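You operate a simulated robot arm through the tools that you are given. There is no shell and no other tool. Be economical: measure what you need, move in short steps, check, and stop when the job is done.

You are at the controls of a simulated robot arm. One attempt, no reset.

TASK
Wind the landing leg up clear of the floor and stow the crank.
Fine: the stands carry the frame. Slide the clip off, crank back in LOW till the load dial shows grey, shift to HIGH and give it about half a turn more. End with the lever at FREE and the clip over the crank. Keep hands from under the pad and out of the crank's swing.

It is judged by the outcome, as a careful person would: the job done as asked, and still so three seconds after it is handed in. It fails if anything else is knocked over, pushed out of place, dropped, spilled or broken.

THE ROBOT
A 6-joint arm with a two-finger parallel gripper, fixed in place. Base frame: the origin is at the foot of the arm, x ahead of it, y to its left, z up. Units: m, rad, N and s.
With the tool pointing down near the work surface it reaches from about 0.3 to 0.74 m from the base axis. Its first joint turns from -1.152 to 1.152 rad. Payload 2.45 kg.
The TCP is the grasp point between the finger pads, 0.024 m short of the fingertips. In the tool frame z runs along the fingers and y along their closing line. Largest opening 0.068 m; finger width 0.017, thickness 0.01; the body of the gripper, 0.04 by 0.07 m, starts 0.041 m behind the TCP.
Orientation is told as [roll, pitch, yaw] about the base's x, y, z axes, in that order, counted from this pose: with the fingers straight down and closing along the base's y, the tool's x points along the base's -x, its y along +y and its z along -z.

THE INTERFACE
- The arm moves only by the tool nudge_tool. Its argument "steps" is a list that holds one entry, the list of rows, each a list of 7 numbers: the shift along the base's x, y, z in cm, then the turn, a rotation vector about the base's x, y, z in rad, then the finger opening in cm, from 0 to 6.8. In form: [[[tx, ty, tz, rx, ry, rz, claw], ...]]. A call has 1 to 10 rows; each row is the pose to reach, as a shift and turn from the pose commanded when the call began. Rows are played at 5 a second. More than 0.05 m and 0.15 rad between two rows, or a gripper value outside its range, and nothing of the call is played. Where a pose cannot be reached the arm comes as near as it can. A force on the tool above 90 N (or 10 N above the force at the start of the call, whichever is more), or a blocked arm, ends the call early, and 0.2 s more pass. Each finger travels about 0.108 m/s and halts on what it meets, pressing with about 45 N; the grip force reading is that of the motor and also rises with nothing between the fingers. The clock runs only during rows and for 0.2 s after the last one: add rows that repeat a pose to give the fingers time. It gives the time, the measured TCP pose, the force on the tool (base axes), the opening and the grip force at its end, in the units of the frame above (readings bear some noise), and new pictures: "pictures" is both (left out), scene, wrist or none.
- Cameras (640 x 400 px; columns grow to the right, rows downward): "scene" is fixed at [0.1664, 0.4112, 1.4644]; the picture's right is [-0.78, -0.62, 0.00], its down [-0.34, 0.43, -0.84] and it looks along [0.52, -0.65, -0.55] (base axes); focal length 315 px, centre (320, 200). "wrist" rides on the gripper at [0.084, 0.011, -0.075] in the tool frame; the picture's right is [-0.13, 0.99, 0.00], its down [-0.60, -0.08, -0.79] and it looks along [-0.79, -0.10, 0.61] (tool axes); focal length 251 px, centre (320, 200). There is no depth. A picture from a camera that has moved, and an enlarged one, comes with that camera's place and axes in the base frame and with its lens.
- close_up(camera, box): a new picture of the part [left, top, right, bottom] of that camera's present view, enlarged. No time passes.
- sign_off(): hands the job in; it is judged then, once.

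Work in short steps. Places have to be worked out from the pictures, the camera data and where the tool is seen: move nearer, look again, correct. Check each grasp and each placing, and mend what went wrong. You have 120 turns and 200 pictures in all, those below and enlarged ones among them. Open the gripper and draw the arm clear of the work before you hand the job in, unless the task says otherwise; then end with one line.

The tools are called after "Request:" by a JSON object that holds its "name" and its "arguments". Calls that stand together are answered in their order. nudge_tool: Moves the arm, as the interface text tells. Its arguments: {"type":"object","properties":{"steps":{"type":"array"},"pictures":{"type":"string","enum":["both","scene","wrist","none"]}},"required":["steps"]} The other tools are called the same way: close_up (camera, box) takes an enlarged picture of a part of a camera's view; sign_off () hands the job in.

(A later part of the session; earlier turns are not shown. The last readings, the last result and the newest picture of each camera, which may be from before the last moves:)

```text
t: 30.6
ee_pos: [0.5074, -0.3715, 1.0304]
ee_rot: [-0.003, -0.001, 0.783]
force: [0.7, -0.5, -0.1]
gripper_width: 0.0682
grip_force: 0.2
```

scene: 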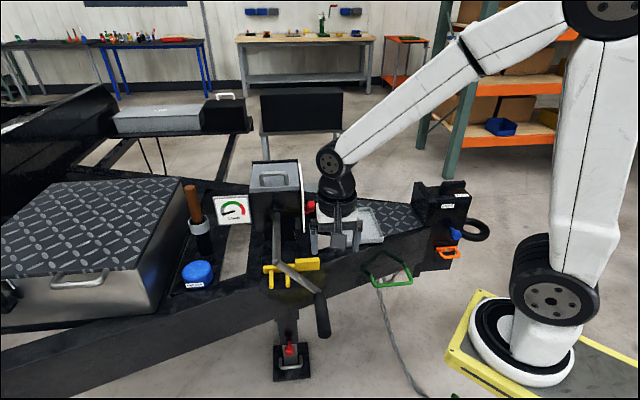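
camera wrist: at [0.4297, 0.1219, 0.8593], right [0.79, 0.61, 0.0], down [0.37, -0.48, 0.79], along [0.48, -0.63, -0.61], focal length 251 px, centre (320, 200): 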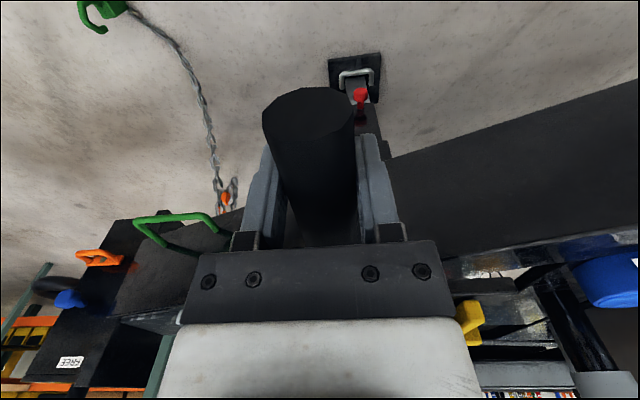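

Now tilt the tool about 1.1 rad so the fingers point at the plate.

Request:
{"name": "nudge_tool", "arguments": {"steps": [[[0, 0, -1, 0.0884, -0.0884, 0, 6.8], [0, 0, -2, 0.1768, -0.1768, 0, 6.8], [0, 0, -3, 0.2652, -0.2652, 0, 6.8], [0, 0, -4, 0.3536, -0.3536, 0, 6.8], [0, 0, -5, 0.442, -0.442, 0, 6.8], [0, 0, -6, 0.5304, -0.5304, 0, 6.8], [0, 0, -6, 0.6188, -0.6188, 0, 6.8], [0, 0, -6, 0.7072, -0.7072, 0, 6.8], [0, 0, -6, 0.78, -0.78, 0, 6.8], [0, 0, -6, 0.78, -0.78, 0, 6.8]]], "pictures": "both"}}

Request:
{"name": "close_up", "arguments": {"camera": "wrist", "box": [200, 20, 440, 220]}}

```text
t: 32.8
ee_pos: [0.5093, -0.3678, 0.969]
ee_rot: [0.006, -1.105, 0.78]
force: [0.3, 0.2, -0.1]
gripper_width: 0.0679
grip_force: 0.0
camera wrist: at [0.4273, -0.4351, 0.9292], right [-0.66, 0.74, 0.12], down [-0.25, -0.37, 0.9], along [0.71, 0.56, 0.43], focal length 251 px, centre (320, 200)
```

scene: 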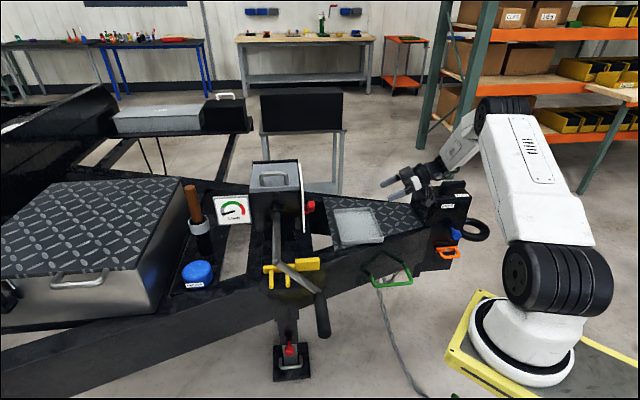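
wrist: 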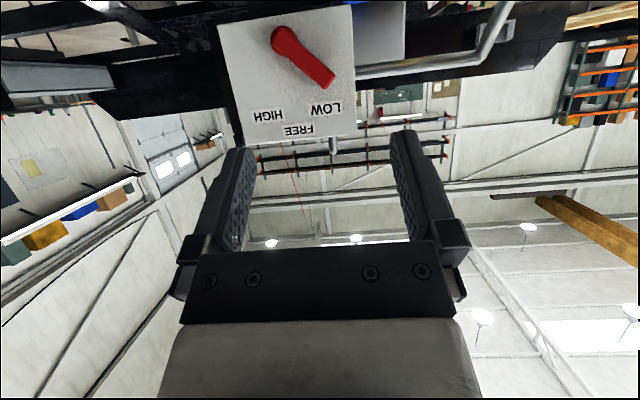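

```text
2.00 times, centred on (320, 120) of wrist
camera zoom: at [0.4273, -0.4351, 0.9292], right [-0.66, 0.74, 0.12], down [-0.25, -0.37, 0.9], along [0.71, 0.56, 0.43], focal length 503 px, centre (320, 360)
```

zoom: 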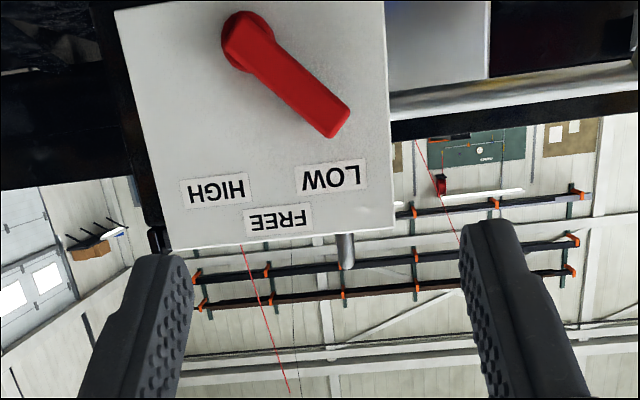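

I have a clear view: lever hub at about (0.741,-0.217,0.878), tip at about (0.688,-0.192,0.931), 45° toward LOW. FREE is straight up and HIGH mirrors LOW. I'll approach in front of the lever with fingers open.

Request:
{"name": "nudge_tool", "arguments": {"steps": [[[2, 1, -2, 0, 0, 0, 6.8], [5, 3.5, -4.4, 0, 0, 0, 6.8], [8.3, 6.3, -4.4, 0, 0, 0, 6.8], [11.6, 9.2, -4.4, 0, 0, 0, 6.8], [14.8, 12.1, -4.4, 0, 0, 0, 6.8], [14.8, 12.1, -4.4, 0, 0, 0, 6.8]]], "pictures": "both"}}

Request:
{"name": "close_up", "arguments": {"camera": "scene", "box": [240, 150, 400, 260]}}

```text
t: 34.2
ee_pos: [0.6557, -0.2448, 0.9248]
ee_rot: [0.006, -1.106, 0.779]
force: [-0.7, 0.2, -0.6]
gripper_width: 0.068
grip_force: 0.0
camera wrist: at [0.5748, -0.3118, 0.8856], right [-0.66, 0.74, 0.12], down [-0.25, -0.37, 0.9], along [0.71, 0.56, 0.43], focal length 251 px, centre (320, 200)
```

scene: 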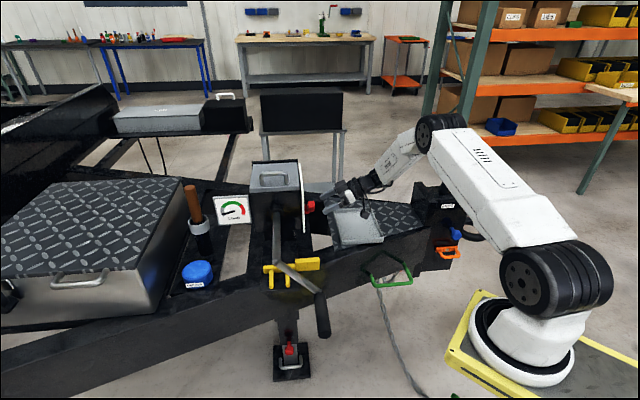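
wrist: 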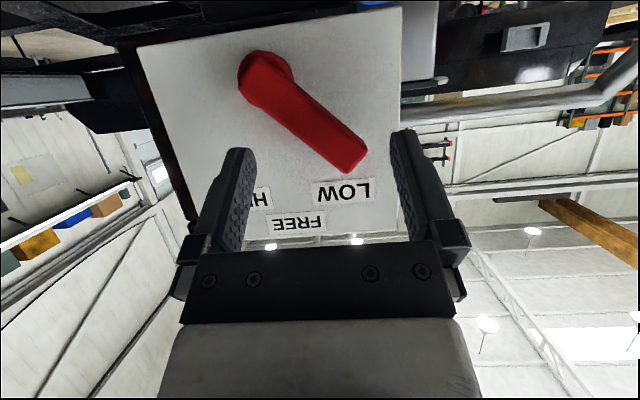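

```text
3.64 times, centred on (320, 205) of scene
camera zoom: at [0.1664, 0.4113, 1.4644], right [-0.78, -0.62, 0.0], down [-0.34, 0.43, -0.84], along [0.52, -0.65, -0.55], focal length 1146 px, centre (320, 182)
```

zoom: 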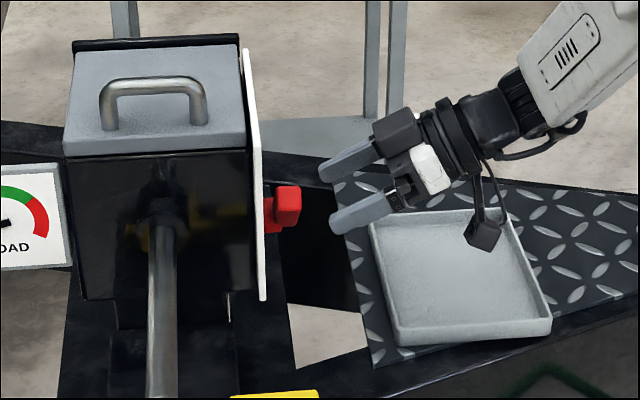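

Lever geometry is confirmed and the tool is centred on it. Advancing 5.5 cm so the fingers straddle it, tips stopping short of the plate.

Request:
{"name": "nudge_tool", "arguments": {"steps": [[[1.4, 1.4, 0, 0, 0, 0, 6.8], [2.8, 2.8, 0, 0, 0, 0, 6.8], [3.9, 3.9, 0, 0, 0, 0, 6.8], [3.9, 3.9, 0, 0, 0, 0, 6.8]]], "pictures": "wrist"}}

Request:
{"name": "close_up", "arguments": {"camera": "scene", "box": [240, 150, 400, 260]}}

```text
t: 35.2
ee_pos: [0.6932, -0.2083, 0.9259]
ee_rot: [0.007, -1.105, 0.777]
force: [-6.5, -2.2, 1.2]
gripper_width: 0.0679
grip_force: 0.0
camera wrist: at [0.6118, -0.2752, 0.8862], right [-0.66, 0.74, 0.12], down [-0.25, -0.37, 0.9], along [0.71, 0.56, 0.43], focal length 251 px, centre (320, 200)
```

wrist: 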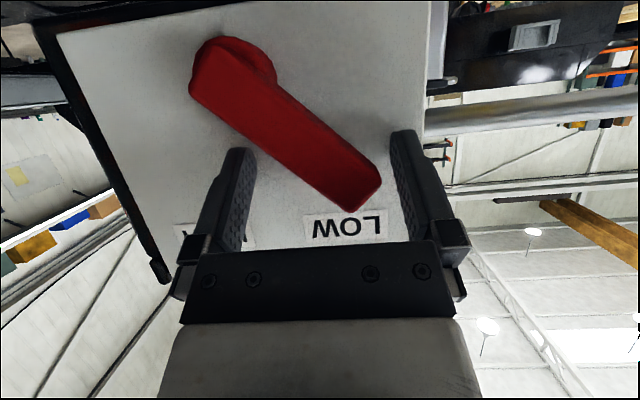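

```text
3.64 times, centred on (320, 205) of scene
camera zoom: at [0.1662, 0.4112, 1.4644], right [-0.78, -0.62, 0.0], down [-0.34, 0.43, -0.84], along [0.52, -0.65, -0.55], focal length 1146 px, centre (320, 182)
```

zoom: 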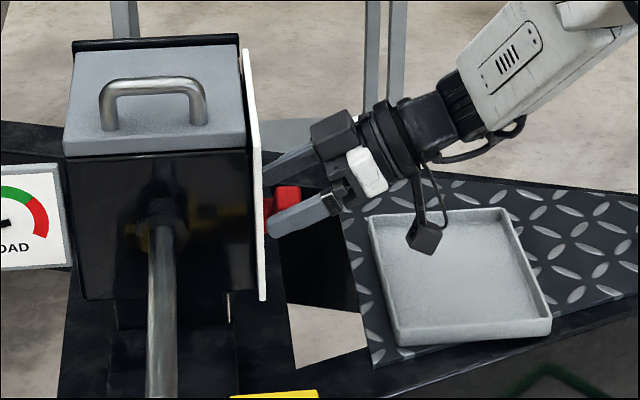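

The fingers straddle the lever with a light touch on the plate. I'll back off 4 mm, close to 4.5 cm and sweep along -u in two stages.

Request:
{"name": "nudge_tool", "arguments": {"steps": [[[-0.28, -0.28, 0, 0, 0, 0, 6.8], [-0.28, -0.28, 0, 0, 0, 0, 4.5], [0.6, -1.16, 0, 0, 0, 0, 4.5], [1.5, -2.06, 0, 0, 0, 0, 4.5], [2.3, -2.86, 0, 0, 0, 0, 4.5], [2.9, -3.46, 0, 0, 0, 0, 4.5]]], "pictures": "wrist"}}

```text
t: 36.6
ee_pos: [0.7249, -0.242, 0.9255]
ee_rot: [0.006, -1.104, 0.778]
force: [-1.4, 1.6, 0.4]
gripper_width: 0.0462
grip_force: 1.0
camera wrist: at [0.6442, -0.3085, 0.886], right [-0.66, 0.74, 0.12], down [-0.25, -0.37, 0.9], along [0.71, 0.56, 0.43], focal length 251 px, centre (320, 200)
```

wrist: 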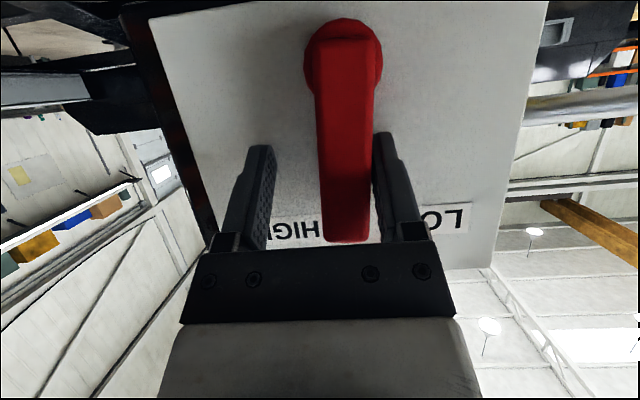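

The lever is at about vertical and moves easily. Sweep on to HIGH.

Request:
{"name": "nudge_tool", "arguments": {"steps": [[[0.7, -0.7, 0, 0, 0, 0, 4.5], [1.4, -1.4, 0, 0, 0, 0, 4.5], [2.0, -2.0, 0, 0, 0, 0, 4.5], [2.5, -2.5, 0, 0, 0, 0, 4.5]]], "pictures": "wrist"}}

```text
t: 37.6
ee_pos: [0.7441, -0.2618, 0.9269]
ee_rot: [0.007, -1.106, 0.784]
force: [-0.5, 16.6, 7.6]
gripper_width: 0.0542
grip_force: 5.2
out of reach, approached as far as the arm can: row 4
camera wrist: at [0.6624, -0.3291, 0.8872], right [-0.66, 0.74, 0.12], down [-0.25, -0.37, 0.89], along [0.71, 0.56, 0.43], focal length 251 px, centre (320, 200)
```

wrist: 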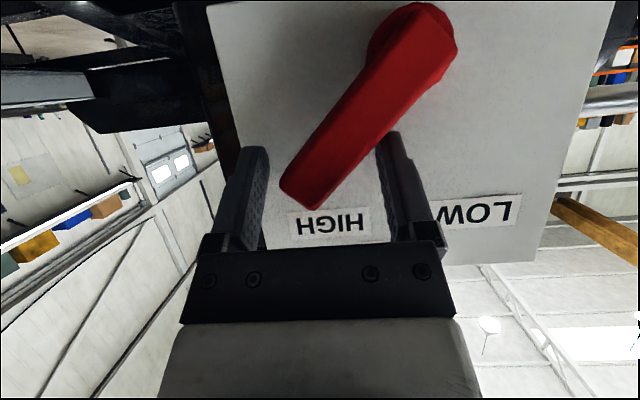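

The lever is hard over at the HIGH stop (17 N). I'll re-centre, open and retreat straight out to verify.

Request:
{"name": "nudge_tool", "arguments": {"steps": [[[-1.0, 1.0, 0, 0, 0, 0, 6], [-1.0, 1.0, 0, 0, 0, 0, 6.8], [-3.5, -1.5, 0, 0, 0, 0, 6.8], [-6.5, -4.5, 0, 0, 0, 0, 6.8], [-9.5, -7.5, 0, 0, 0, 0, 6.8], [-12.5, -10.5, 2, 0, 0, 0, 6.8], [-15.5, -13, 4, 0, 0, 0, 6.8], [-18, -14, 5, 0, 0, 0, 6.8]]], "pictures": "wrist"}}

Request:
{"name": "close_up", "arguments": {"camera": "scene", "box": [200, 180, 330, 390]}}

```text
t: 39.4
ee_pos: [0.5639, -0.401, 0.9737]
ee_rot: [0.004, -1.103, 0.78]
force: [-0.3, 0.4, -0.2]
gripper_width: 0.0681
grip_force: 0.1
camera wrist: at [0.4826, -0.4683, 0.9354], right [-0.66, 0.74, 0.12], down [-0.25, -0.37, 0.9], along [0.71, 0.56, 0.43], focal length 251 px, centre (320, 200)
```

wrist: 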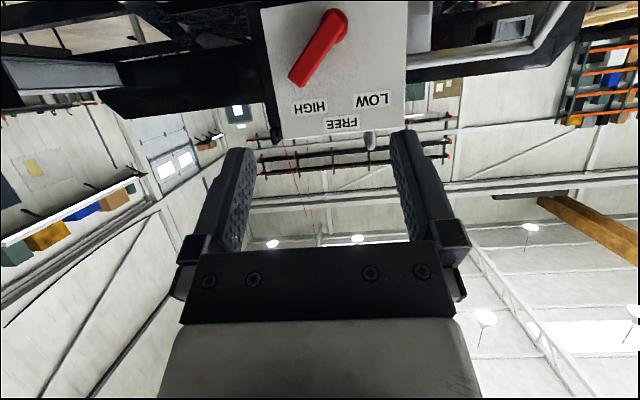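

```text
1.90 times, centred on (265, 285) of scene
camera zoom: at [0.1664, 0.4112, 1.4644], right [-0.78, -0.62, 0.0], down [-0.34, 0.43, -0.84], along [0.52, -0.65, -0.55], focal length 600 px, centre (425, 38)
```

zoom: 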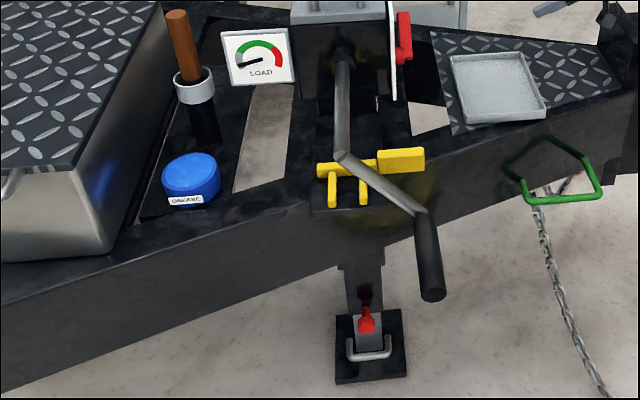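

HIGH is confirmed. Now untilt the tool and go back to the crank.

Request:
{"name": "nudge_tool", "arguments": {"steps": [[[-1, 0, 1, -0.0884, 0.0884, 0, 6.8], [-2, 0, 2, -0.1768, 0.1768, 0, 6.8], [-3, 0, 3, -0.2652, 0.2652, 0, 6.8], [-4, 0, 4, -0.3536, 0.3536, 0, 6.8], [-5, 0, 5, -0.442, 0.442, 0, 6.8], [-6, 0, 6, -0.5304, 0.5304, 0, 6.8], [-8, 1, 7, -0.6188, 0.6188, 0, 6.8], [-10, 2, 8, -0.7072, 0.7072, 0, 6.8], [-12, 3, 9, -0.78, 0.78, 0, 6.8]]], "pictures": "none"}}

```text
t: 41.4
ee_pos: [0.4442, -0.3758, 1.0661]
ee_rot: [0.0, 0.004, 0.782]
force: [0.0, -0.2, -0.2]
gripper_width: 0.0682
grip_force: 0.0
```

Request:
{"name": "nudge_tool", "arguments": {"steps": [[[-2, 4, 1, 0, 0, -0.145, 6.8], [-3, 8, 1, 0, 0, -0.29, 6.8], [-4, 12, 1, 0, 0, -0.435, 6.8], [-4, 16, 1, 0, 0, -0.58, 6.8], [-4, 20, 1, 0, 0, -0.725, 6.8], [-4, 24, 1, 0, 0, -0.87, 6.8], [-4, 28, 1, 0, 0, -1.015, 6.8], [-3, 32, 1, 0, 0, -1.16, 6.8], [-1.5, 36, 1, 0, 0, -1.305, 6.8], [0, 39.5, 0, 0, 0, -1.45, 6.8]]], "pictures": "none"}}

```text
t: 43.6
ee_pos: [0.4426, 0.0221, 1.0689]
ee_rot: [0.0, -0.001, -0.669]
force: [0.2, -0.3, 0.5]
gripper_width: 0.0678
grip_force: 0.1
```

Finish the yaw and descend above the grip at its last position (0.458,0.033), then look.

Request:
{"name": "nudge_tool", "arguments": {"steps": [[[0.8, 0.6, -3, 0, 0, -0.116, 6.8], [1.6, 1.1, -7, 0, 0, -0.116, 6.8], [1.6, 1.1, -11, 0, 0, -0.116, 6.8], [1.6, 1.1, -15, 0, 0, -0.116, 6.8], [1.6, 1.1, -20, 0, 0, -0.116, 6.8]]], "pictures": "wrist"}}

```text
t: 44.8
ee_pos: [0.4617, 0.0328, 0.8635]
ee_rot: [-0.001, -0.003, -0.783]
force: [-0.1, -0.2, 0.8]
gripper_width: 0.068
grip_force: 0.0
camera wrist: at [0.4104, 0.0988, 0.9409], right [0.79, 0.61, 0.0], down [0.37, -0.48, 0.79], along [0.49, -0.63, -0.61], focal length 251 px, centre (320, 200)
```

wrist: 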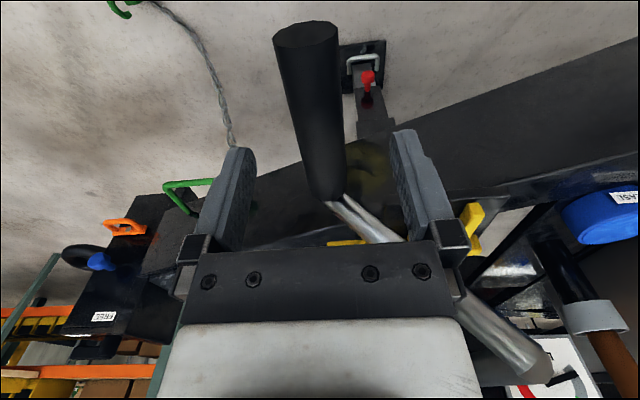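

Aligned. Lower to z≈0.806 and grip.

Request:
{"name": "nudge_tool", "arguments": {"steps": [[[-0.2, 0, -3, 0, 0, 0, 6.8], [-0.3, 0, -5.8, 0, 0, 0, 6.8], [-0.3, 0, -5.8, 0, 0, 0, 4], [-0.3, 0, -5.8, 0, 0, 0, 1.5], [-0.3, 0, -5.8, 0, 0, 0, 1.5]]], "pictures": "wrist"}}

```text
t: 46.0
ee_pos: [0.4577, 0.0332, 0.8077]
ee_rot: [0.0, -0.001, -0.784]
force: [1.4, -2.1, -8.2]
gripper_width: 0.0316
grip_force: 45.1
camera wrist: at [0.4062, 0.0997, 0.8843], right [0.79, 0.61, 0.0], down [0.37, -0.48, 0.79], along [0.48, -0.63, -0.61], focal length 251 px, centre (320, 200)
```

wrist: 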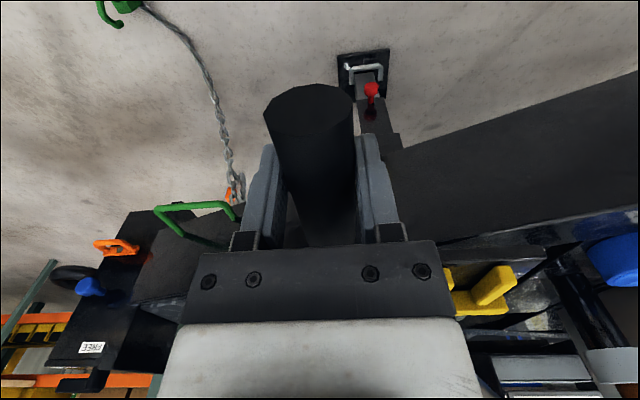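

Gripped. Crank onward in HIGH, counter-clockwise, first 60°.

Request:
{"name": "nudge_tool", "arguments": {"steps": [[[-0.76, -0.76, 1.22, 0, 0, 0, 1.5], [-1.45, -1.45, 2.53, 0, 0, 0, 1.5], [-2.02, -2.02, 3.95, 0, 0, 0, 1.5], [-2.5, -2.5, 5.44, 0, 0, 0, 1.5], [-2.85, -2.85, 7, 0, 0, 0, 1.5], [-3.09, -3.09, 8.59, 0, 0, 0, 1.5], [-3.2, -3.2, 10.2, 0, 0, 0, 1.5], [-3.22, -3.22, 11.85, 0, 0, 0, 1.5], [-3.08, -3.08, 13.47, 0, 0, 0, 1.5], [-2.85, -2.85, 15.07, 0, 0, 0, 1.5]]], "pictures": "both"}}

Request:
{"name": "close_up", "arguments": {"camera": "scene", "box": [200, 180, 330, 390]}}

```text
t: 48.2
ee_pos: [0.4248, 0.0, 0.9572]
ee_rot: [-0.007, 0.005, -0.783]
force: [-22.7, -43.7, -5.2]
gripper_width: 0.0528
grip_force: 23.8
camera wrist: at [0.3746, 0.0677, 1.0352], right [0.79, 0.61, -0.01], down [0.38, -0.48, 0.79], along [0.48, -0.63, -0.61], focal length 251 px, centre (320, 200)
```

scene: 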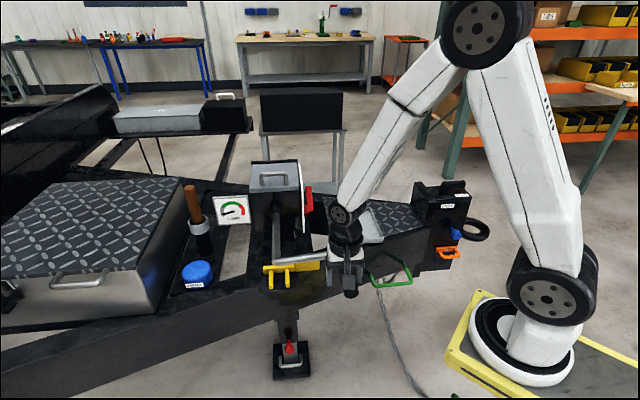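
wrist: 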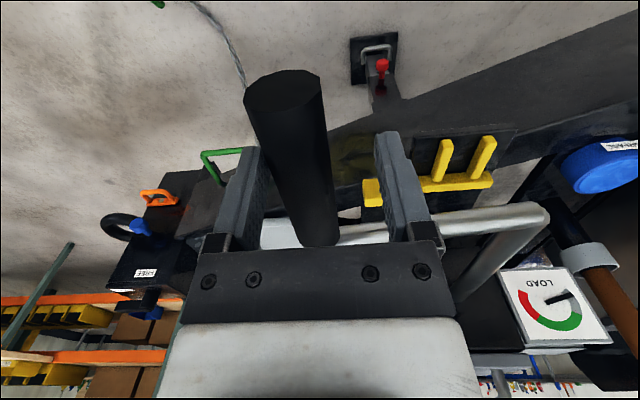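

```text
1.90 times, centred on (265, 285) of scene
camera zoom: at [0.1659, 0.41, 1.4648], right [-0.78, -0.62, 0.0], down [-0.34, 0.43, -0.84], along [0.52, -0.65, -0.55], focal length 600 px, centre (425, 38)
```

zoom: 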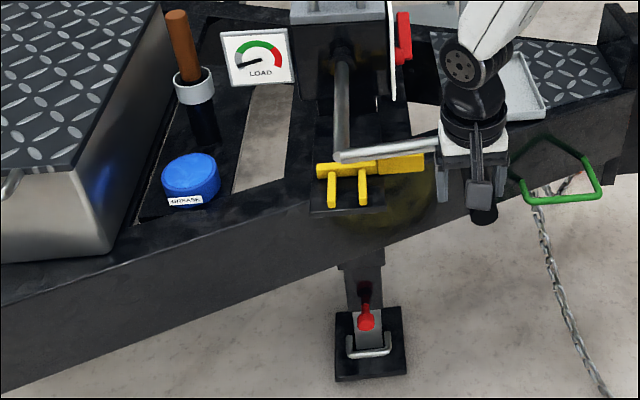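

The grip slid down out of the fingers: friction wasn't enough for the lift. The crank is now at about 92°, with the grip near (0.425,0,0.923). For this part I'll tilt the tool ~0.8 rad so the fingers push along the direction of motion. First open, lift and tilt.

Request:
{"name": "nudge_tool", "arguments": {"steps": [[[-0.3, -0.3, 0, 0, 0, 0, 6.8], [0, 0, 1, 0, 0, 0, 6.8], [0, 0, 5, 0, 0, 0, 6.8], [-1, -1, 7, 0.094, -0.094, 0, 6.8], [-2, -2, 7, 0.188, -0.188, 0, 6.8], [-3, -3, 7, 0.282, -0.282, 0, 6.8], [-4, -4, 7, 0.376, -0.376, 0, 6.8], [-5, -5, 6, 0.47, -0.47, 0, 6.8], [-5.5, -5.5, 5, 0.5657, -0.5657, 0, 6.8]]], "pictures": "both"}}

```text
t: 50.2
ee_pos: [0.3888, -0.0642, 1.0067]
ee_rot: [0.802, -0.001, -0.785]
force: [0.3, 0.2, -0.2]
gripper_width: 0.068
grip_force: 0.0
out of reach, approached as far as the arm can: row 7, 8, 9
camera wrist: at [0.297, -0.0379, 1.0685], right [0.58, 0.4, 0.71], down [-0.01, -0.87, 0.5], along [0.82, -0.3, -0.5], focal length 251 px, centre (320, 200)
```

scene: 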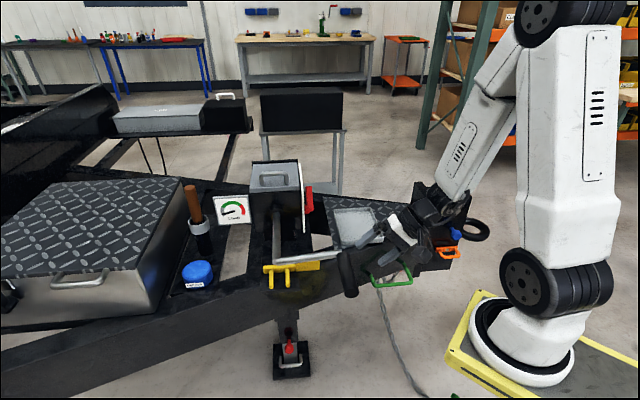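
wrist: 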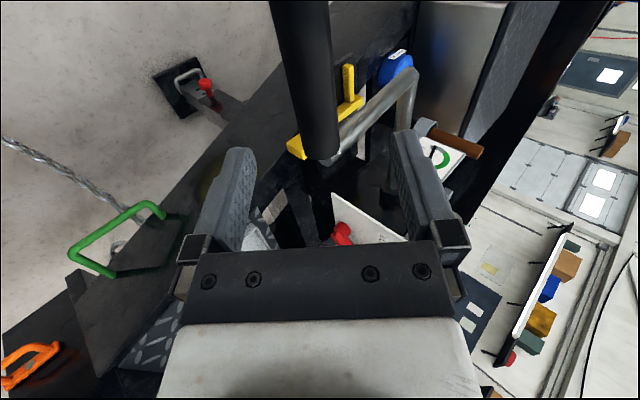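

Slightly out of reach in u, but fine. I'll move to a pre-grasp 5 cm back along the tool axis, aiming at the grip at u=0.07, and look.

Request:
{"name": "nudge_tool", "arguments": {"steps": [[[1.5, 0.5, -1, 0, 0, 0, 6.8], [2.7, 1, -3, 0, 0, 0, 6.8], [3.66, 1.36, -4.9, 0, 0, 0, 6.8], [3.66, 1.36, -4.9, 0, 0, 0, 6.8]]], "pictures": "both"}}

Request:
{"name": "close_up", "arguments": {"camera": "scene", "box": [270, 190, 450, 310]}}

```text
t: 51.2
ee_pos: [0.4275, -0.052, 0.9566]
ee_rot: [0.799, -0.004, -0.784]
force: [0.2, 0.2, -0.4]
gripper_width: 0.0679
grip_force: 0.1
camera wrist: at [0.3346, -0.025, 1.0188], right [0.58, 0.4, 0.71], down [-0.01, -0.87, 0.5], along [0.82, -0.3, -0.5], focal length 251 px, centre (320, 200)
```

scene: 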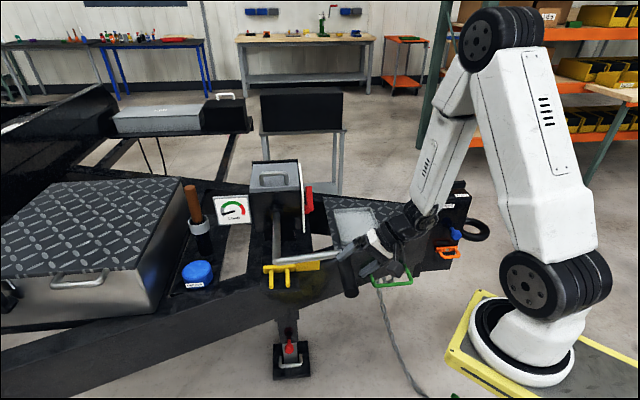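
wrist: 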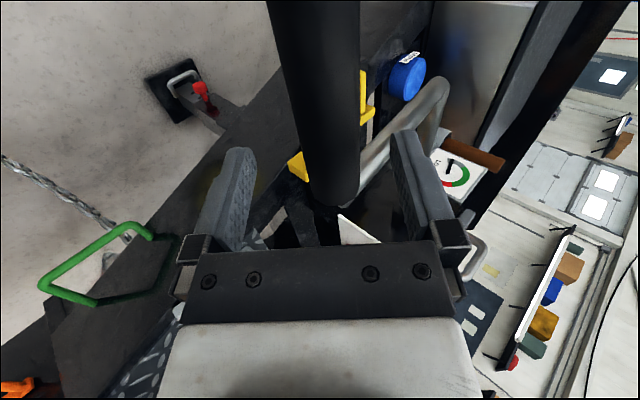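

```text
3.33 times, centred on (360, 250) of scene
camera zoom: at [0.1664, 0.4112, 1.4644], right [-0.78, -0.62, 0.0], down [-0.34, 0.43, -0.84], along [0.52, -0.65, -0.55], focal length 1050 px, centre (187, 33)
```

zoom: 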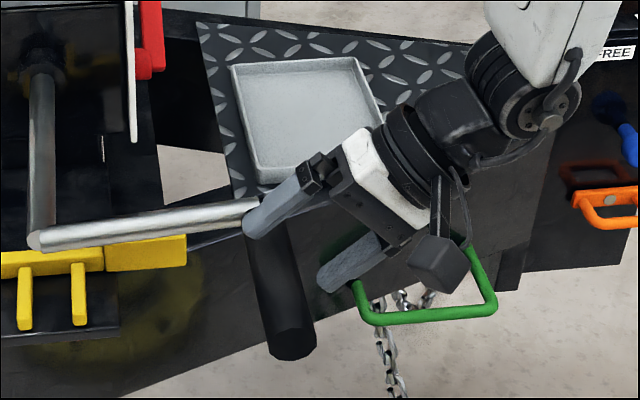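

The commanded pose was clipped, so I'm 2 cm short in u. Shift +u first, then check before advancing.

Request:
{"name": "nudge_tool", "arguments": {"steps": [[[-0.8, 0.8, 0, 0, 0, 0, 6.8], [-1.6, 1.6, 0, 0, 0, 0, 6.8], [-1.6, 1.6, 0, 0, 0, 0, 6.8]]], "pictures": "wrist"}}

```text
t: 52.0
ee_pos: [0.4102, -0.0358, 0.9558]
ee_rot: [0.799, -0.003, -0.786]
force: [0.1, -0.9, -1.1]
gripper_width: 0.0679
grip_force: 0.2
camera wrist: at [0.3192, -0.0093, 1.0182], right [0.58, 0.4, 0.71], down [-0.01, -0.87, 0.5], along [0.82, -0.3, -0.5], focal length 251 px, centre (320, 200)
```

wrist: 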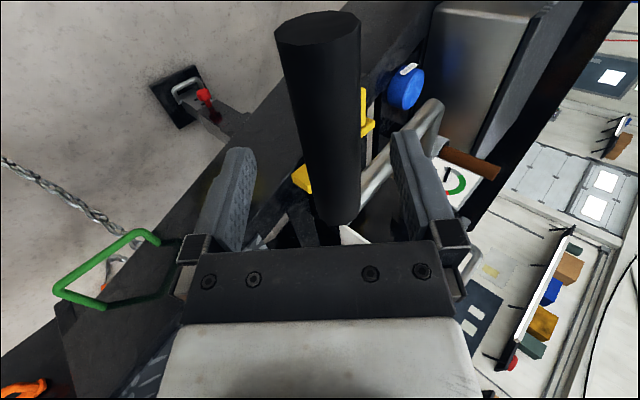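

Centred on the grip. Advance 5 cm along the tool axis and close.

Request:
{"name": "nudge_tool", "arguments": {"steps": [[[0.85, 0.85, -1.15, 0, 0, 0, 6.8], [1.7, 1.7, -2.3, 0, 0, 0, 6.8], [2.54, 2.54, -3.4, 0, 0, 0, 6.8], [2.54, 2.54, -3.4, 0, 0, 0, 4], [2.54, 2.54, -3.4, 0, 0, 0, 1.5], [2.54, 2.54, -3.4, 0, 0, 0, 1.5]]], "pictures": "both"}}

```text
t: 53.4
ee_pos: [0.4378, -0.0108, 0.9228]
ee_rot: [0.801, -0.003, -0.782]
force: [13.9, 15.1, -6.4]
gripper_width: 0.0314
grip_force: 45.5
camera wrist: at [0.3462, 0.0149, 0.985], right [0.58, 0.4, 0.71], down [-0.01, -0.87, 0.5], along [0.82, -0.3, -0.49], focal length 251 px, centre (320, 200)
```

scene: 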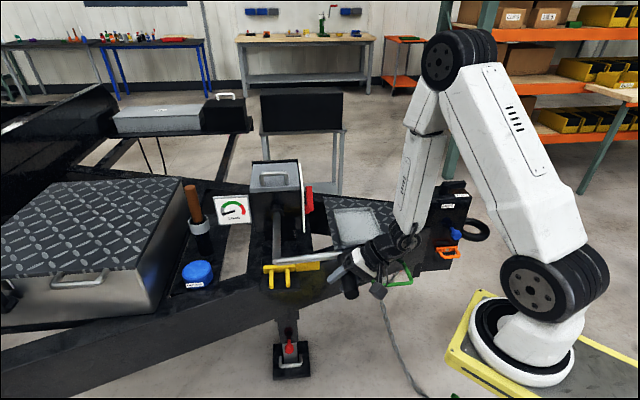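
wrist: 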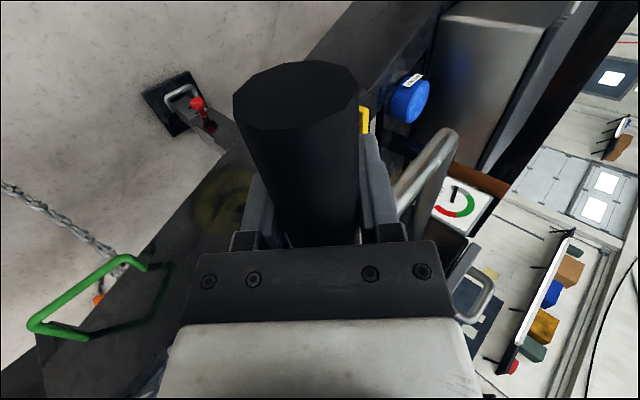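

Gripped firmly with a tilted tool. Continue the circle from about 91° to 115°.

Request:
{"name": "nudge_tool", "arguments": {"steps": [[[0.08, 0.08, 1.63, 0, 0, 0, 1.5], [0.28, 0.28, 3.24, 0, 0, 0, 1.5], [0.6, 0.6, 4.81, 0, 0, 0, 1.5], [1.03, 1.03, 6.32, 0, 0, 0, 1.5]]], "pictures": "both"}}

```text
t: 54.4
ee_pos: [0.4465, -0.0026, 0.9851]
ee_rot: [0.794, -0.003, -0.79]
force: [-17.5, -36.9, 2.6]
gripper_width: 0.0317
grip_force: 45.1
camera wrist: at [0.3553, 0.0252, 1.0483], right [0.58, 0.4, 0.71], down [-0.02, -0.86, 0.5], along [0.81, -0.31, -0.5], focal length 251 px, centre (320, 200)
```

scene: 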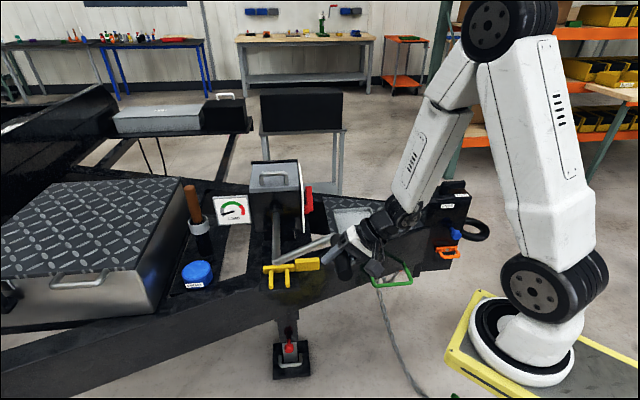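
wrist: 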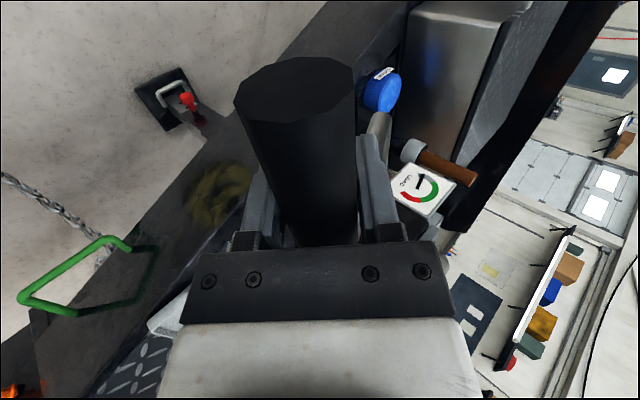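

It turns well; there's about 35 N radially, so I'll use a slightly larger radius (0.159) and begin untilting. Continue to ~151°.

Request:
{"name": "nudge_tool", "arguments": {"steps": [[[0.18, 0.18, 1.08, -0.035, 0.035, 0, 1.5], [0.84, 0.84, 2.46, -0.07, 0.07, 0, 1.5], [1.6, 1.6, 3.73, -0.106, 0.106, 0, 1.5], [2.45, 2.45, 4.89, -0.141, 0.141, 0, 1.5], [3.37, 3.37, 5.91, -0.177, 0.177, 0, 1.5], [4.37, 4.37, 6.8, -0.212, 0.212, 0, 1.5]]], "pictures": "both"}}

```text
t: 55.8
ee_pos: [0.4899, 0.0433, 1.0534]
ee_rot: [0.497, 0.003, -0.781]
force: [-15.4, -9.0, 2.5]
gripper_width: 0.0318
grip_force: 44.9
camera wrist: at [0.4124, 0.0826, 1.1265], right [0.71, 0.53, 0.47], down [0.11, -0.74, 0.66], along [0.7, -0.41, -0.58], focal length 251 px, centre (320, 200)
```

scene: 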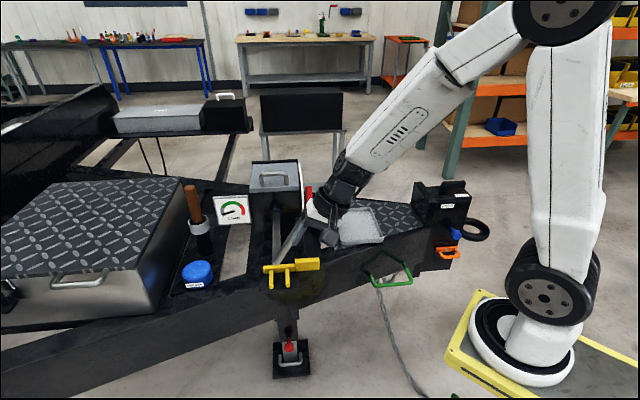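
wrist: 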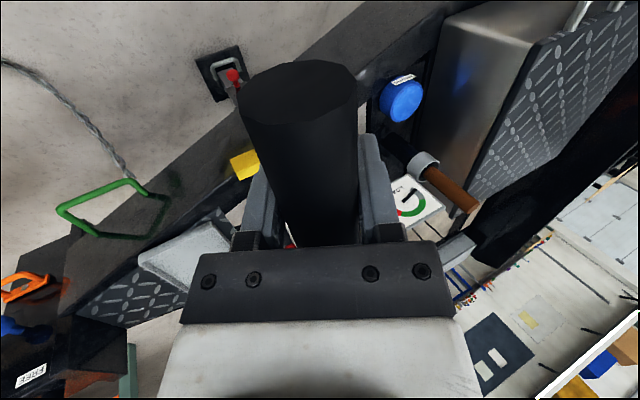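

Going well. Continue to ~220°, which makes about half a turn in HIGH, untilting to vertical.

Request:
{"name": "nudge_tool", "arguments": {"steps": [[[1.06, 1.06, 0.73, -0.0354, 0.0354, 0, 1.5], [2.35, 2.35, 1.37, -0.0708, 0.0708, 0, 1.5], [3.69, 3.69, 1.79, -0.106, 0.106, 0, 1.5], [5.06, 5.06, 1.98, -0.1416, 0.1416, 0, 1.5], [6.43, 6.43, 1.93, -0.177, 0.177, 0, 1.5], [7.79, 7.79, 1.64, -0.212, 0.212, 0, 1.5], [9.11, 9.11, 1.12, -0.248, 0.248, 0, 1.5], [10.38, 10.38, 0.38, -0.283, 0.283, 0, 1.5], [11.57, 11.57, -0.58, -0.3186, 0.3186, 0, 1.5], [12.68, 12.68, -1.73, -0.354, 0.354, 0, 1.5]]], "pictures": "both"}}

Request:
{"name": "close_up", "arguments": {"camera": "scene", "box": [180, 180, 340, 390]}}

```text
t: 58.0
ee_pos: [0.6162, 0.1684, 1.0358]
ee_rot: [-0.002, -0.002, -0.784]
force: [-5.9, -9.7, 2.4]
gripper_width: 0.0317
grip_force: 45.0
camera wrist: at [0.5659, 0.2354, 1.1125], right [0.79, 0.61, 0.0], down [0.37, -0.48, 0.79], along [0.48, -0.63, -0.61], focal length 251 px, centre (320, 200)
```

scene: 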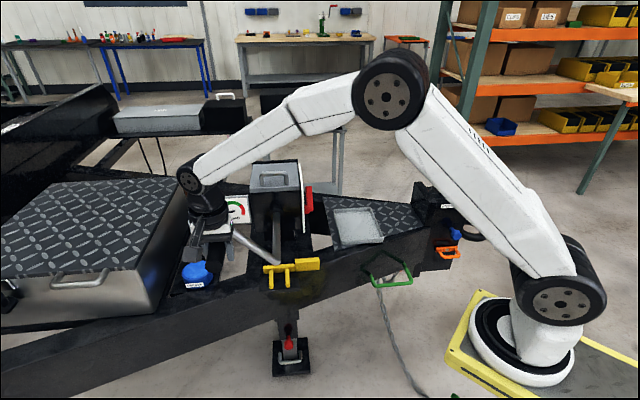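
wrist: 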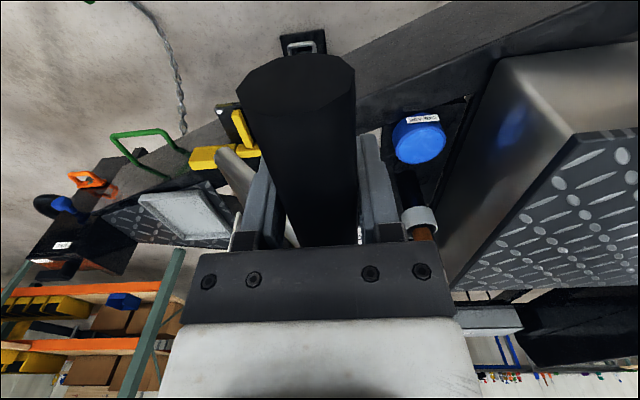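

```text
1.90 times, centred on (260, 285) of scene
camera zoom: at [0.1663, 0.4109, 1.4645], right [-0.78, -0.62, 0.0], down [-0.34, 0.43, -0.84], along [0.52, -0.65, -0.55], focal length 600 px, centre (434, 38)
```

zoom: 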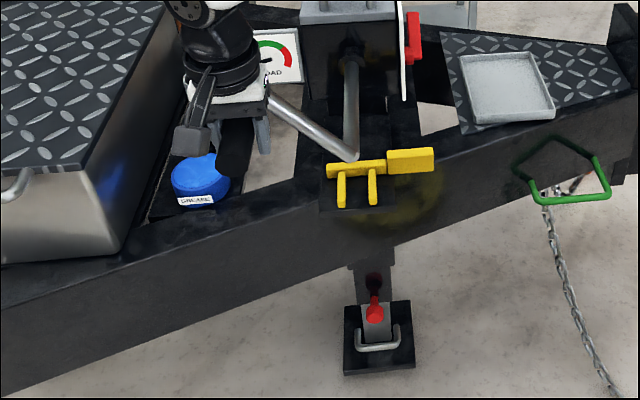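

The pad has visibly risen. I'll complete to ~228° and take a close look at the pad.

Request:
{"name": "nudge_tool", "arguments": {"steps": [[[0.6, 0.6, -0.75, 0, 0, 0, 1.5], [1.13, 1.13, -1.54, 0, 0, 0, 1.5]]], "pictures": "none"}}

Request:
{"name": "close_up", "arguments": {"camera": "scene", "box": [250, 310, 330, 390]}}

Request:
{"name": "close_up", "arguments": {"camera": "wrist", "box": [220, 0, 400, 110]}}

```text
t: 58.6
ee_pos: [0.628, 0.1809, 1.0208]
ee_rot: [0.0, -0.005, -0.786]
force: [0.1, -14.9, 6.6]
gripper_width: 0.0316
grip_force: 44.6
```

```text
5.00 times, centred on (290, 350) of scene
camera zoom: at [0.1664, 0.4107, 1.4646], right [-0.78, -0.62, 0.0], down [-0.34, 0.43, -0.84], along [0.52, -0.65, -0.55], focal length 1576 px, centre (470, -550)
```

zoom: 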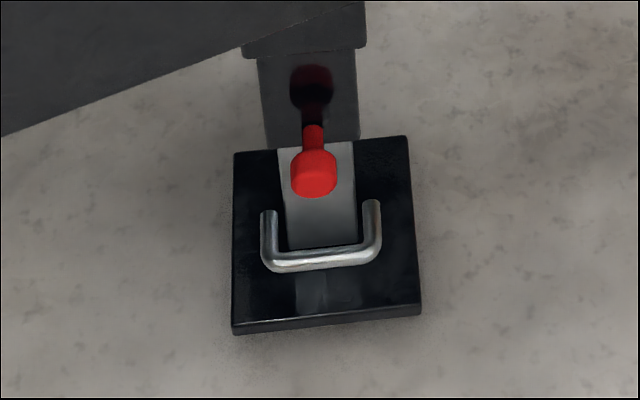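

```text
3.56 times, centred on (310, 55) of wrist
camera zoom: at [0.5772, 0.2469, 1.0974], right [0.79, 0.61, 0.0], down [0.37, -0.48, 0.8], along [0.49, -0.63, -0.61], focal length 894 px, centre (356, 716)
```

zoom: 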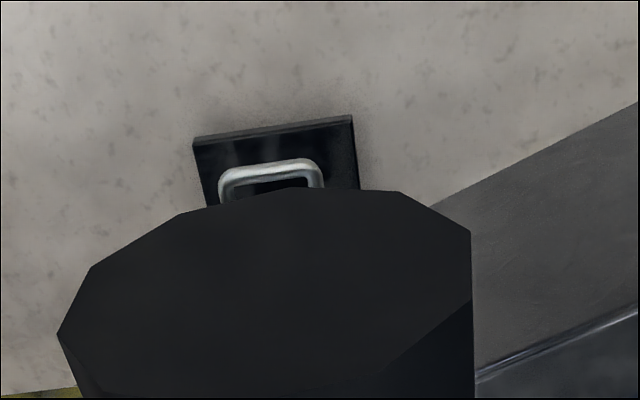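

The pad has lifted about 2 cm clear, with a soft shadow beneath. Now release the crank and go back to the lever for FREE.

Request:
{"name": "nudge_tool", "arguments": {"steps": [[[0, 0, 0, 0, 0, 0, 4], [0, 0, 0, 0, 0, 0, 6.8], [0, 0, 0, 0, 0, 0, 6.8], [0, 0, 4.5, 0, 0, 0, 6.8], [-1, -1, 9, 0, 0, 0, 6.8], [-4, -3, 11, 0, 0, 0.1, 6.8], [-7.5, -6, 11, 0, 0, 0.24, 6.8], [-11, -9, 11, 0, 0, 0.38, 6.8], [-14.5, -12, 11, 0, 0, 0.52, 6.8], [-18, -15, 11, 0, 0, 0.66, 6.8]]], "pictures": "scene"}}

```text
t: 60.8
ee_pos: [0.4478, 0.0283, 1.131]
ee_rot: [0.0, -0.002, -0.123]
force: [0.0, -0.3, 0.4]
gripper_width: 0.068
grip_force: 0.1
```

scene: 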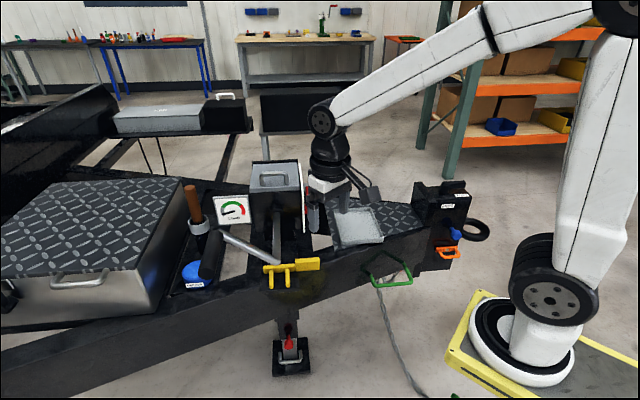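

The crank holds. Travel to the plate side.

Request:
{"name": "nudge_tool", "arguments": {"steps": [[[-2, -4, 0, 0, 0, 0.091, 6.8], [-4, -8, -1, 0, 0, 0.182, 6.8], [-4, -12.3, -2, 0, 0, 0.273, 6.8], [-4, -16.6, -3, 0, 0, 0.364, 6.8], [-4, -20.9, -4, 0, 0, 0.455, 6.8], [-3, -25, -5, 0, 0, 0.546, 6.8], [-1, -29, -6, 0, 0, 0.637, 6.8], [1, -33, -7, 0, 0, 0.728, 6.8], [3, -37, -8, 0, 0, 0.819, 6.8], [5, -40, -10, 0, 0, 0.908, 6.8]]], "pictures": "none"}}

```text
t: 63.0
ee_pos: [0.4998, -0.3731, 1.0274]
ee_rot: [0.001, -0.001, 0.787]
force: [0.6, 0.0, -0.5]
gripper_width: 0.0684
grip_force: 0.0
```

Tilt the tool towards the plate again.

Request:
{"name": "nudge_tool", "arguments": {"steps": [[[0.8, -0.3, -1, 0.0884, -0.0884, 0, 6.8], [1.6, -0.6, -2, 0.1768, -0.1768, 0, 6.8], [2.4, -0.9, -3, 0.2652, -0.2652, 0, 6.8], [3.2, -1.2, -4, 0.3536, -0.3536, 0, 6.8], [4, -1.5, -5, 0.442, -0.442, 0, 6.8], [4.8, -1.8, -6, 0.5304, -0.5304, 0, 6.8], [5.6, -2.1, -7, 0.6188, -0.6188, 0, 6.8], [6.6, -2.3, -8, 0.7072, -0.7072, 0, 6.8], [6.6, -2.3, -9, 0.78, -0.78, 0, 6.8]]], "pictures": "none"}}

```text
t: 65.0
ee_pos: [0.5644, -0.3908, 0.9399]
ee_rot: [0.0, -1.106, 0.784]
force: [-0.9, -0.1, 0.1]
gripper_width: 0.068
grip_force: 0.0
```

Advance to the pre-position in front of the lever.

Request:
{"name": "nudge_tool", "arguments": {"steps": [[[3.6, 2.3, -0.5, 0, 0, 0, 6.8], [7.2, 4.6, -1, 0, 0, 0, 6.8], [10.8, 7, -1.5, 0, 0, 0, 6.8], [14.4, 9.3, -1.8, 0, 0, 0, 6.8], [14.4, 9.3, -1.8, 0, 0, 0, 6.8]]], "pictures": "wrist"}}

```text
t: 66.2
ee_pos: [0.7083, -0.2987, 0.9248]
ee_rot: [0.003, -1.106, 0.782]
force: [-0.1, 0.1, 0.3]
gripper_width: 0.0678
grip_force: 0.1
camera wrist: at [0.6264, -0.3655, 0.8848], right [-0.66, 0.74, 0.12], down [-0.25, -0.36, 0.9], along [0.71, 0.56, 0.43], focal length 251 px, centre (320, 200)
```

wrist: 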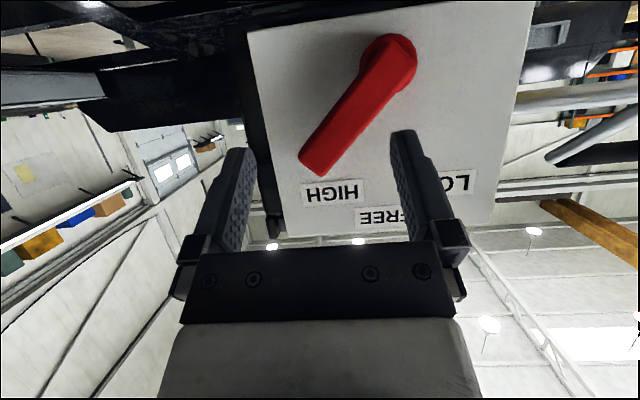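

Lever lies between the fingers. Advance ~5 cm.

Request:
{"name": "nudge_tool", "arguments": {"steps": [[[1.3, 1.3, -0.1, 0, 0, 0, 6.8], [2.6, 2.6, -0.2, 0, 0, 0, 6.8], [3.5, 3.5, -0.2, 0, 0, 0, 6.8], [3.5, 3.5, -0.2, 0, 0, 0, 6.8]]], "pictures": "wrist"}}

```text
t: 66.9
ee_pos: [0.7277, -0.2815, 0.9213]
ee_rot: [0.026, -1.097, 0.764]
force: [-27.6, 0.3, 13.7]
gripper_width: 0.0682
grip_force: 0.0
stopped in row 3: the force on the tool passed its limit (the readings are from after the stop); the commanded pose is now the measured one
camera wrist: at [0.6465, -0.3476, 0.8832], right [-0.66, 0.74, 0.13], down [-0.24, -0.37, 0.9], along [0.71, 0.56, 0.42], focal length 251 px, centre (320, 200)
```

wrist: 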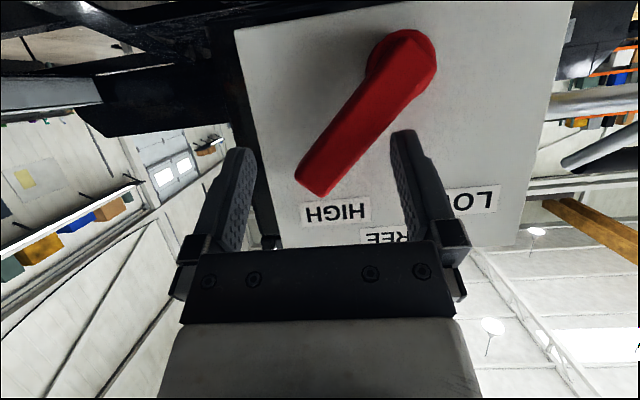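

The +u finger tip touched the lever near its hub, so I'll back off 2.5 cm and roll the tool 0.5 rad about its axis so the gap lines up with the inclined lever.

Request:
{"name": "nudge_tool", "arguments": {"steps": [[[-1.0, -1.0, 0, 0, 0, 0, 6.8], [-1.9, -1.9, 0.2, 0.08, 0.08, -0.057, 6.8], [-1.9, -1.9, 0.2, 0.16, 0.16, -0.114, 6.8], [-1.9, -1.9, 0.2, 0.24, 0.24, -0.171, 6.8], [-1.9, -1.9, 0.2, 0.316, 0.316, -0.225, 6.8], [-1.9, -1.9, 0.2, 0.316, 0.316, -0.225, 6.8]]], "pictures": "wrist"}}

```text
t: 68.3
ee_pos: [0.7112, -0.299, 0.9211]
ee_rot: [0.766, -0.886, -0.101]
force: [0.1, 0.5, -0.3]
gripper_width: 0.068
grip_force: 0.0
camera wrist: at [0.607, -0.3333, 0.8985], right [-0.38, 0.76, 0.53], down [-0.08, -0.6, 0.79], along [0.92, 0.26, 0.29], focal length 251 px, centre (320, 200)
```

wrist: 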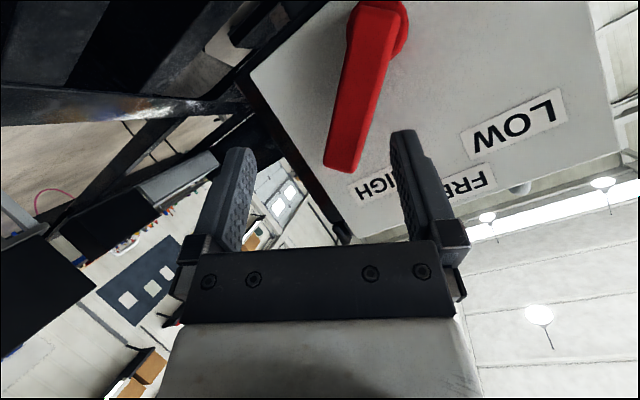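

Good alignment; the lever is a little nearer the +u finger. Shift +u 0.7 cm and advance 2.8 cm, then look.

Request:
{"name": "nudge_tool", "arguments": {"steps": [[[-0.5, 0.5, 0, 0, 0, 0, 6.8], [0.5, 1.5, 0, 0, 0, 0, 6.8], [1.5, 2.5, 0, 0, 0, 0, 6.8], [1.5, 2.5, 0, 0, 0, 0, 6.8]]], "pictures": "wrist"}}

```text
t: 69.3
ee_pos: [0.7262, -0.273, 0.9206]
ee_rot: [0.764, -0.888, -0.1]
force: [0.0, -0.2, 0.5]
gripper_width: 0.0679
grip_force: 0.0
camera wrist: at [0.6219, -0.3076, 0.897], right [-0.38, 0.76, 0.53], down [-0.08, -0.6, 0.8], along [0.92, 0.26, 0.29], focal length 251 px, centre (320, 200)
```

wrist: 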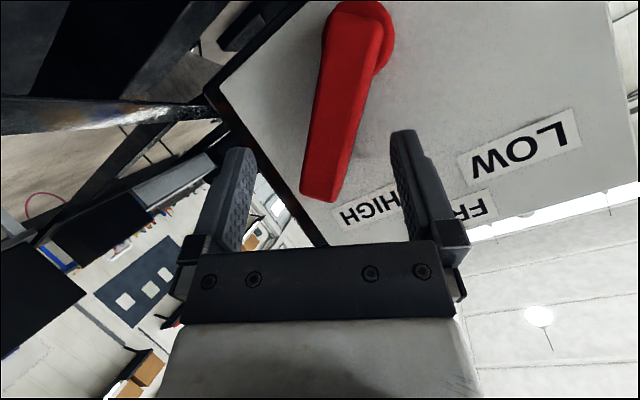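

Centred. Advance 1.7 cm more.

Request:
{"name": "nudge_tool", "arguments": {"steps": [[[0.6, 0.6, 0, 0, 0, 0, 6.8], [1.2, 1.2, 0, 0, 0, 0, 6.8], [1.2, 1.2, 0, 0, 0, 0, 6.8]]], "pictures": "wrist"}}

```text
t: 70.1
ee_pos: [0.7363, -0.2641, 0.9222]
ee_rot: [0.765, -0.887, -0.101]
force: [-21.3, -10.5, 4.8]
gripper_width: 0.0682
grip_force: 0.1
camera wrist: at [0.6323, -0.2981, 0.8985], right [-0.38, 0.76, 0.53], down [-0.08, -0.6, 0.8], along [0.92, 0.26, 0.29], focal length 251 px, centre (320, 200)
```

wrist: 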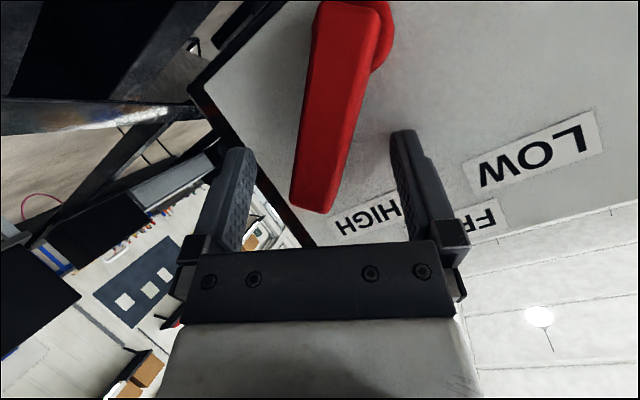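

The tips touch the plate lightly. Back off 5 mm, close to 4.5, raise 1 cm and push along +u about 3 cm toward FREE.

Request:
{"name": "nudge_tool", "arguments": {"steps": [[[-0.4, -0.4, 0, 0, 0, 0, 6.8], [-0.4, -0.4, 0.5, 0, 0, 0, 4.5], [-0.9, 0.1, 1, 0, 0, 0, 4.5], [-1.5, 0.7, 1, 0, 0, 0, 4.5], [-2.0, 1.2, 1, 0, 0, 0, 4.5], [-2.5, 1.7, 1, 0, 0, 0, 4.5]]], "pictures": "wrist"}}

```text
t: 71.5
ee_pos: [0.7125, -0.2436, 0.9316]
ee_rot: [0.764, -0.888, -0.098]
force: [0.4, -1.2, 0.4]
gripper_width: 0.0456
grip_force: 0.1
camera wrist: at [0.6086, -0.2781, 0.9078], right [-0.38, 0.76, 0.53], down [-0.08, -0.6, 0.8], along [0.92, 0.26, 0.29], focal length 251 px, centre (320, 200)
```

wrist: 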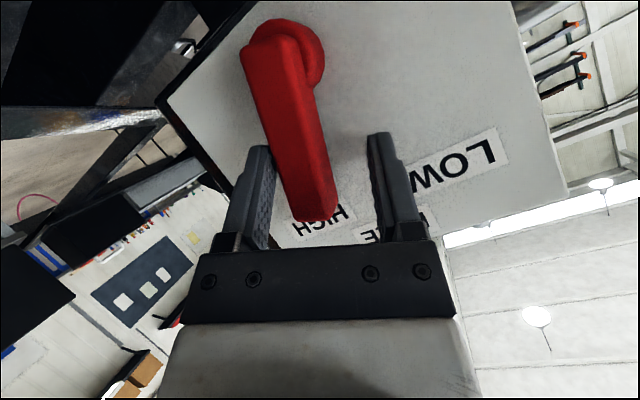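

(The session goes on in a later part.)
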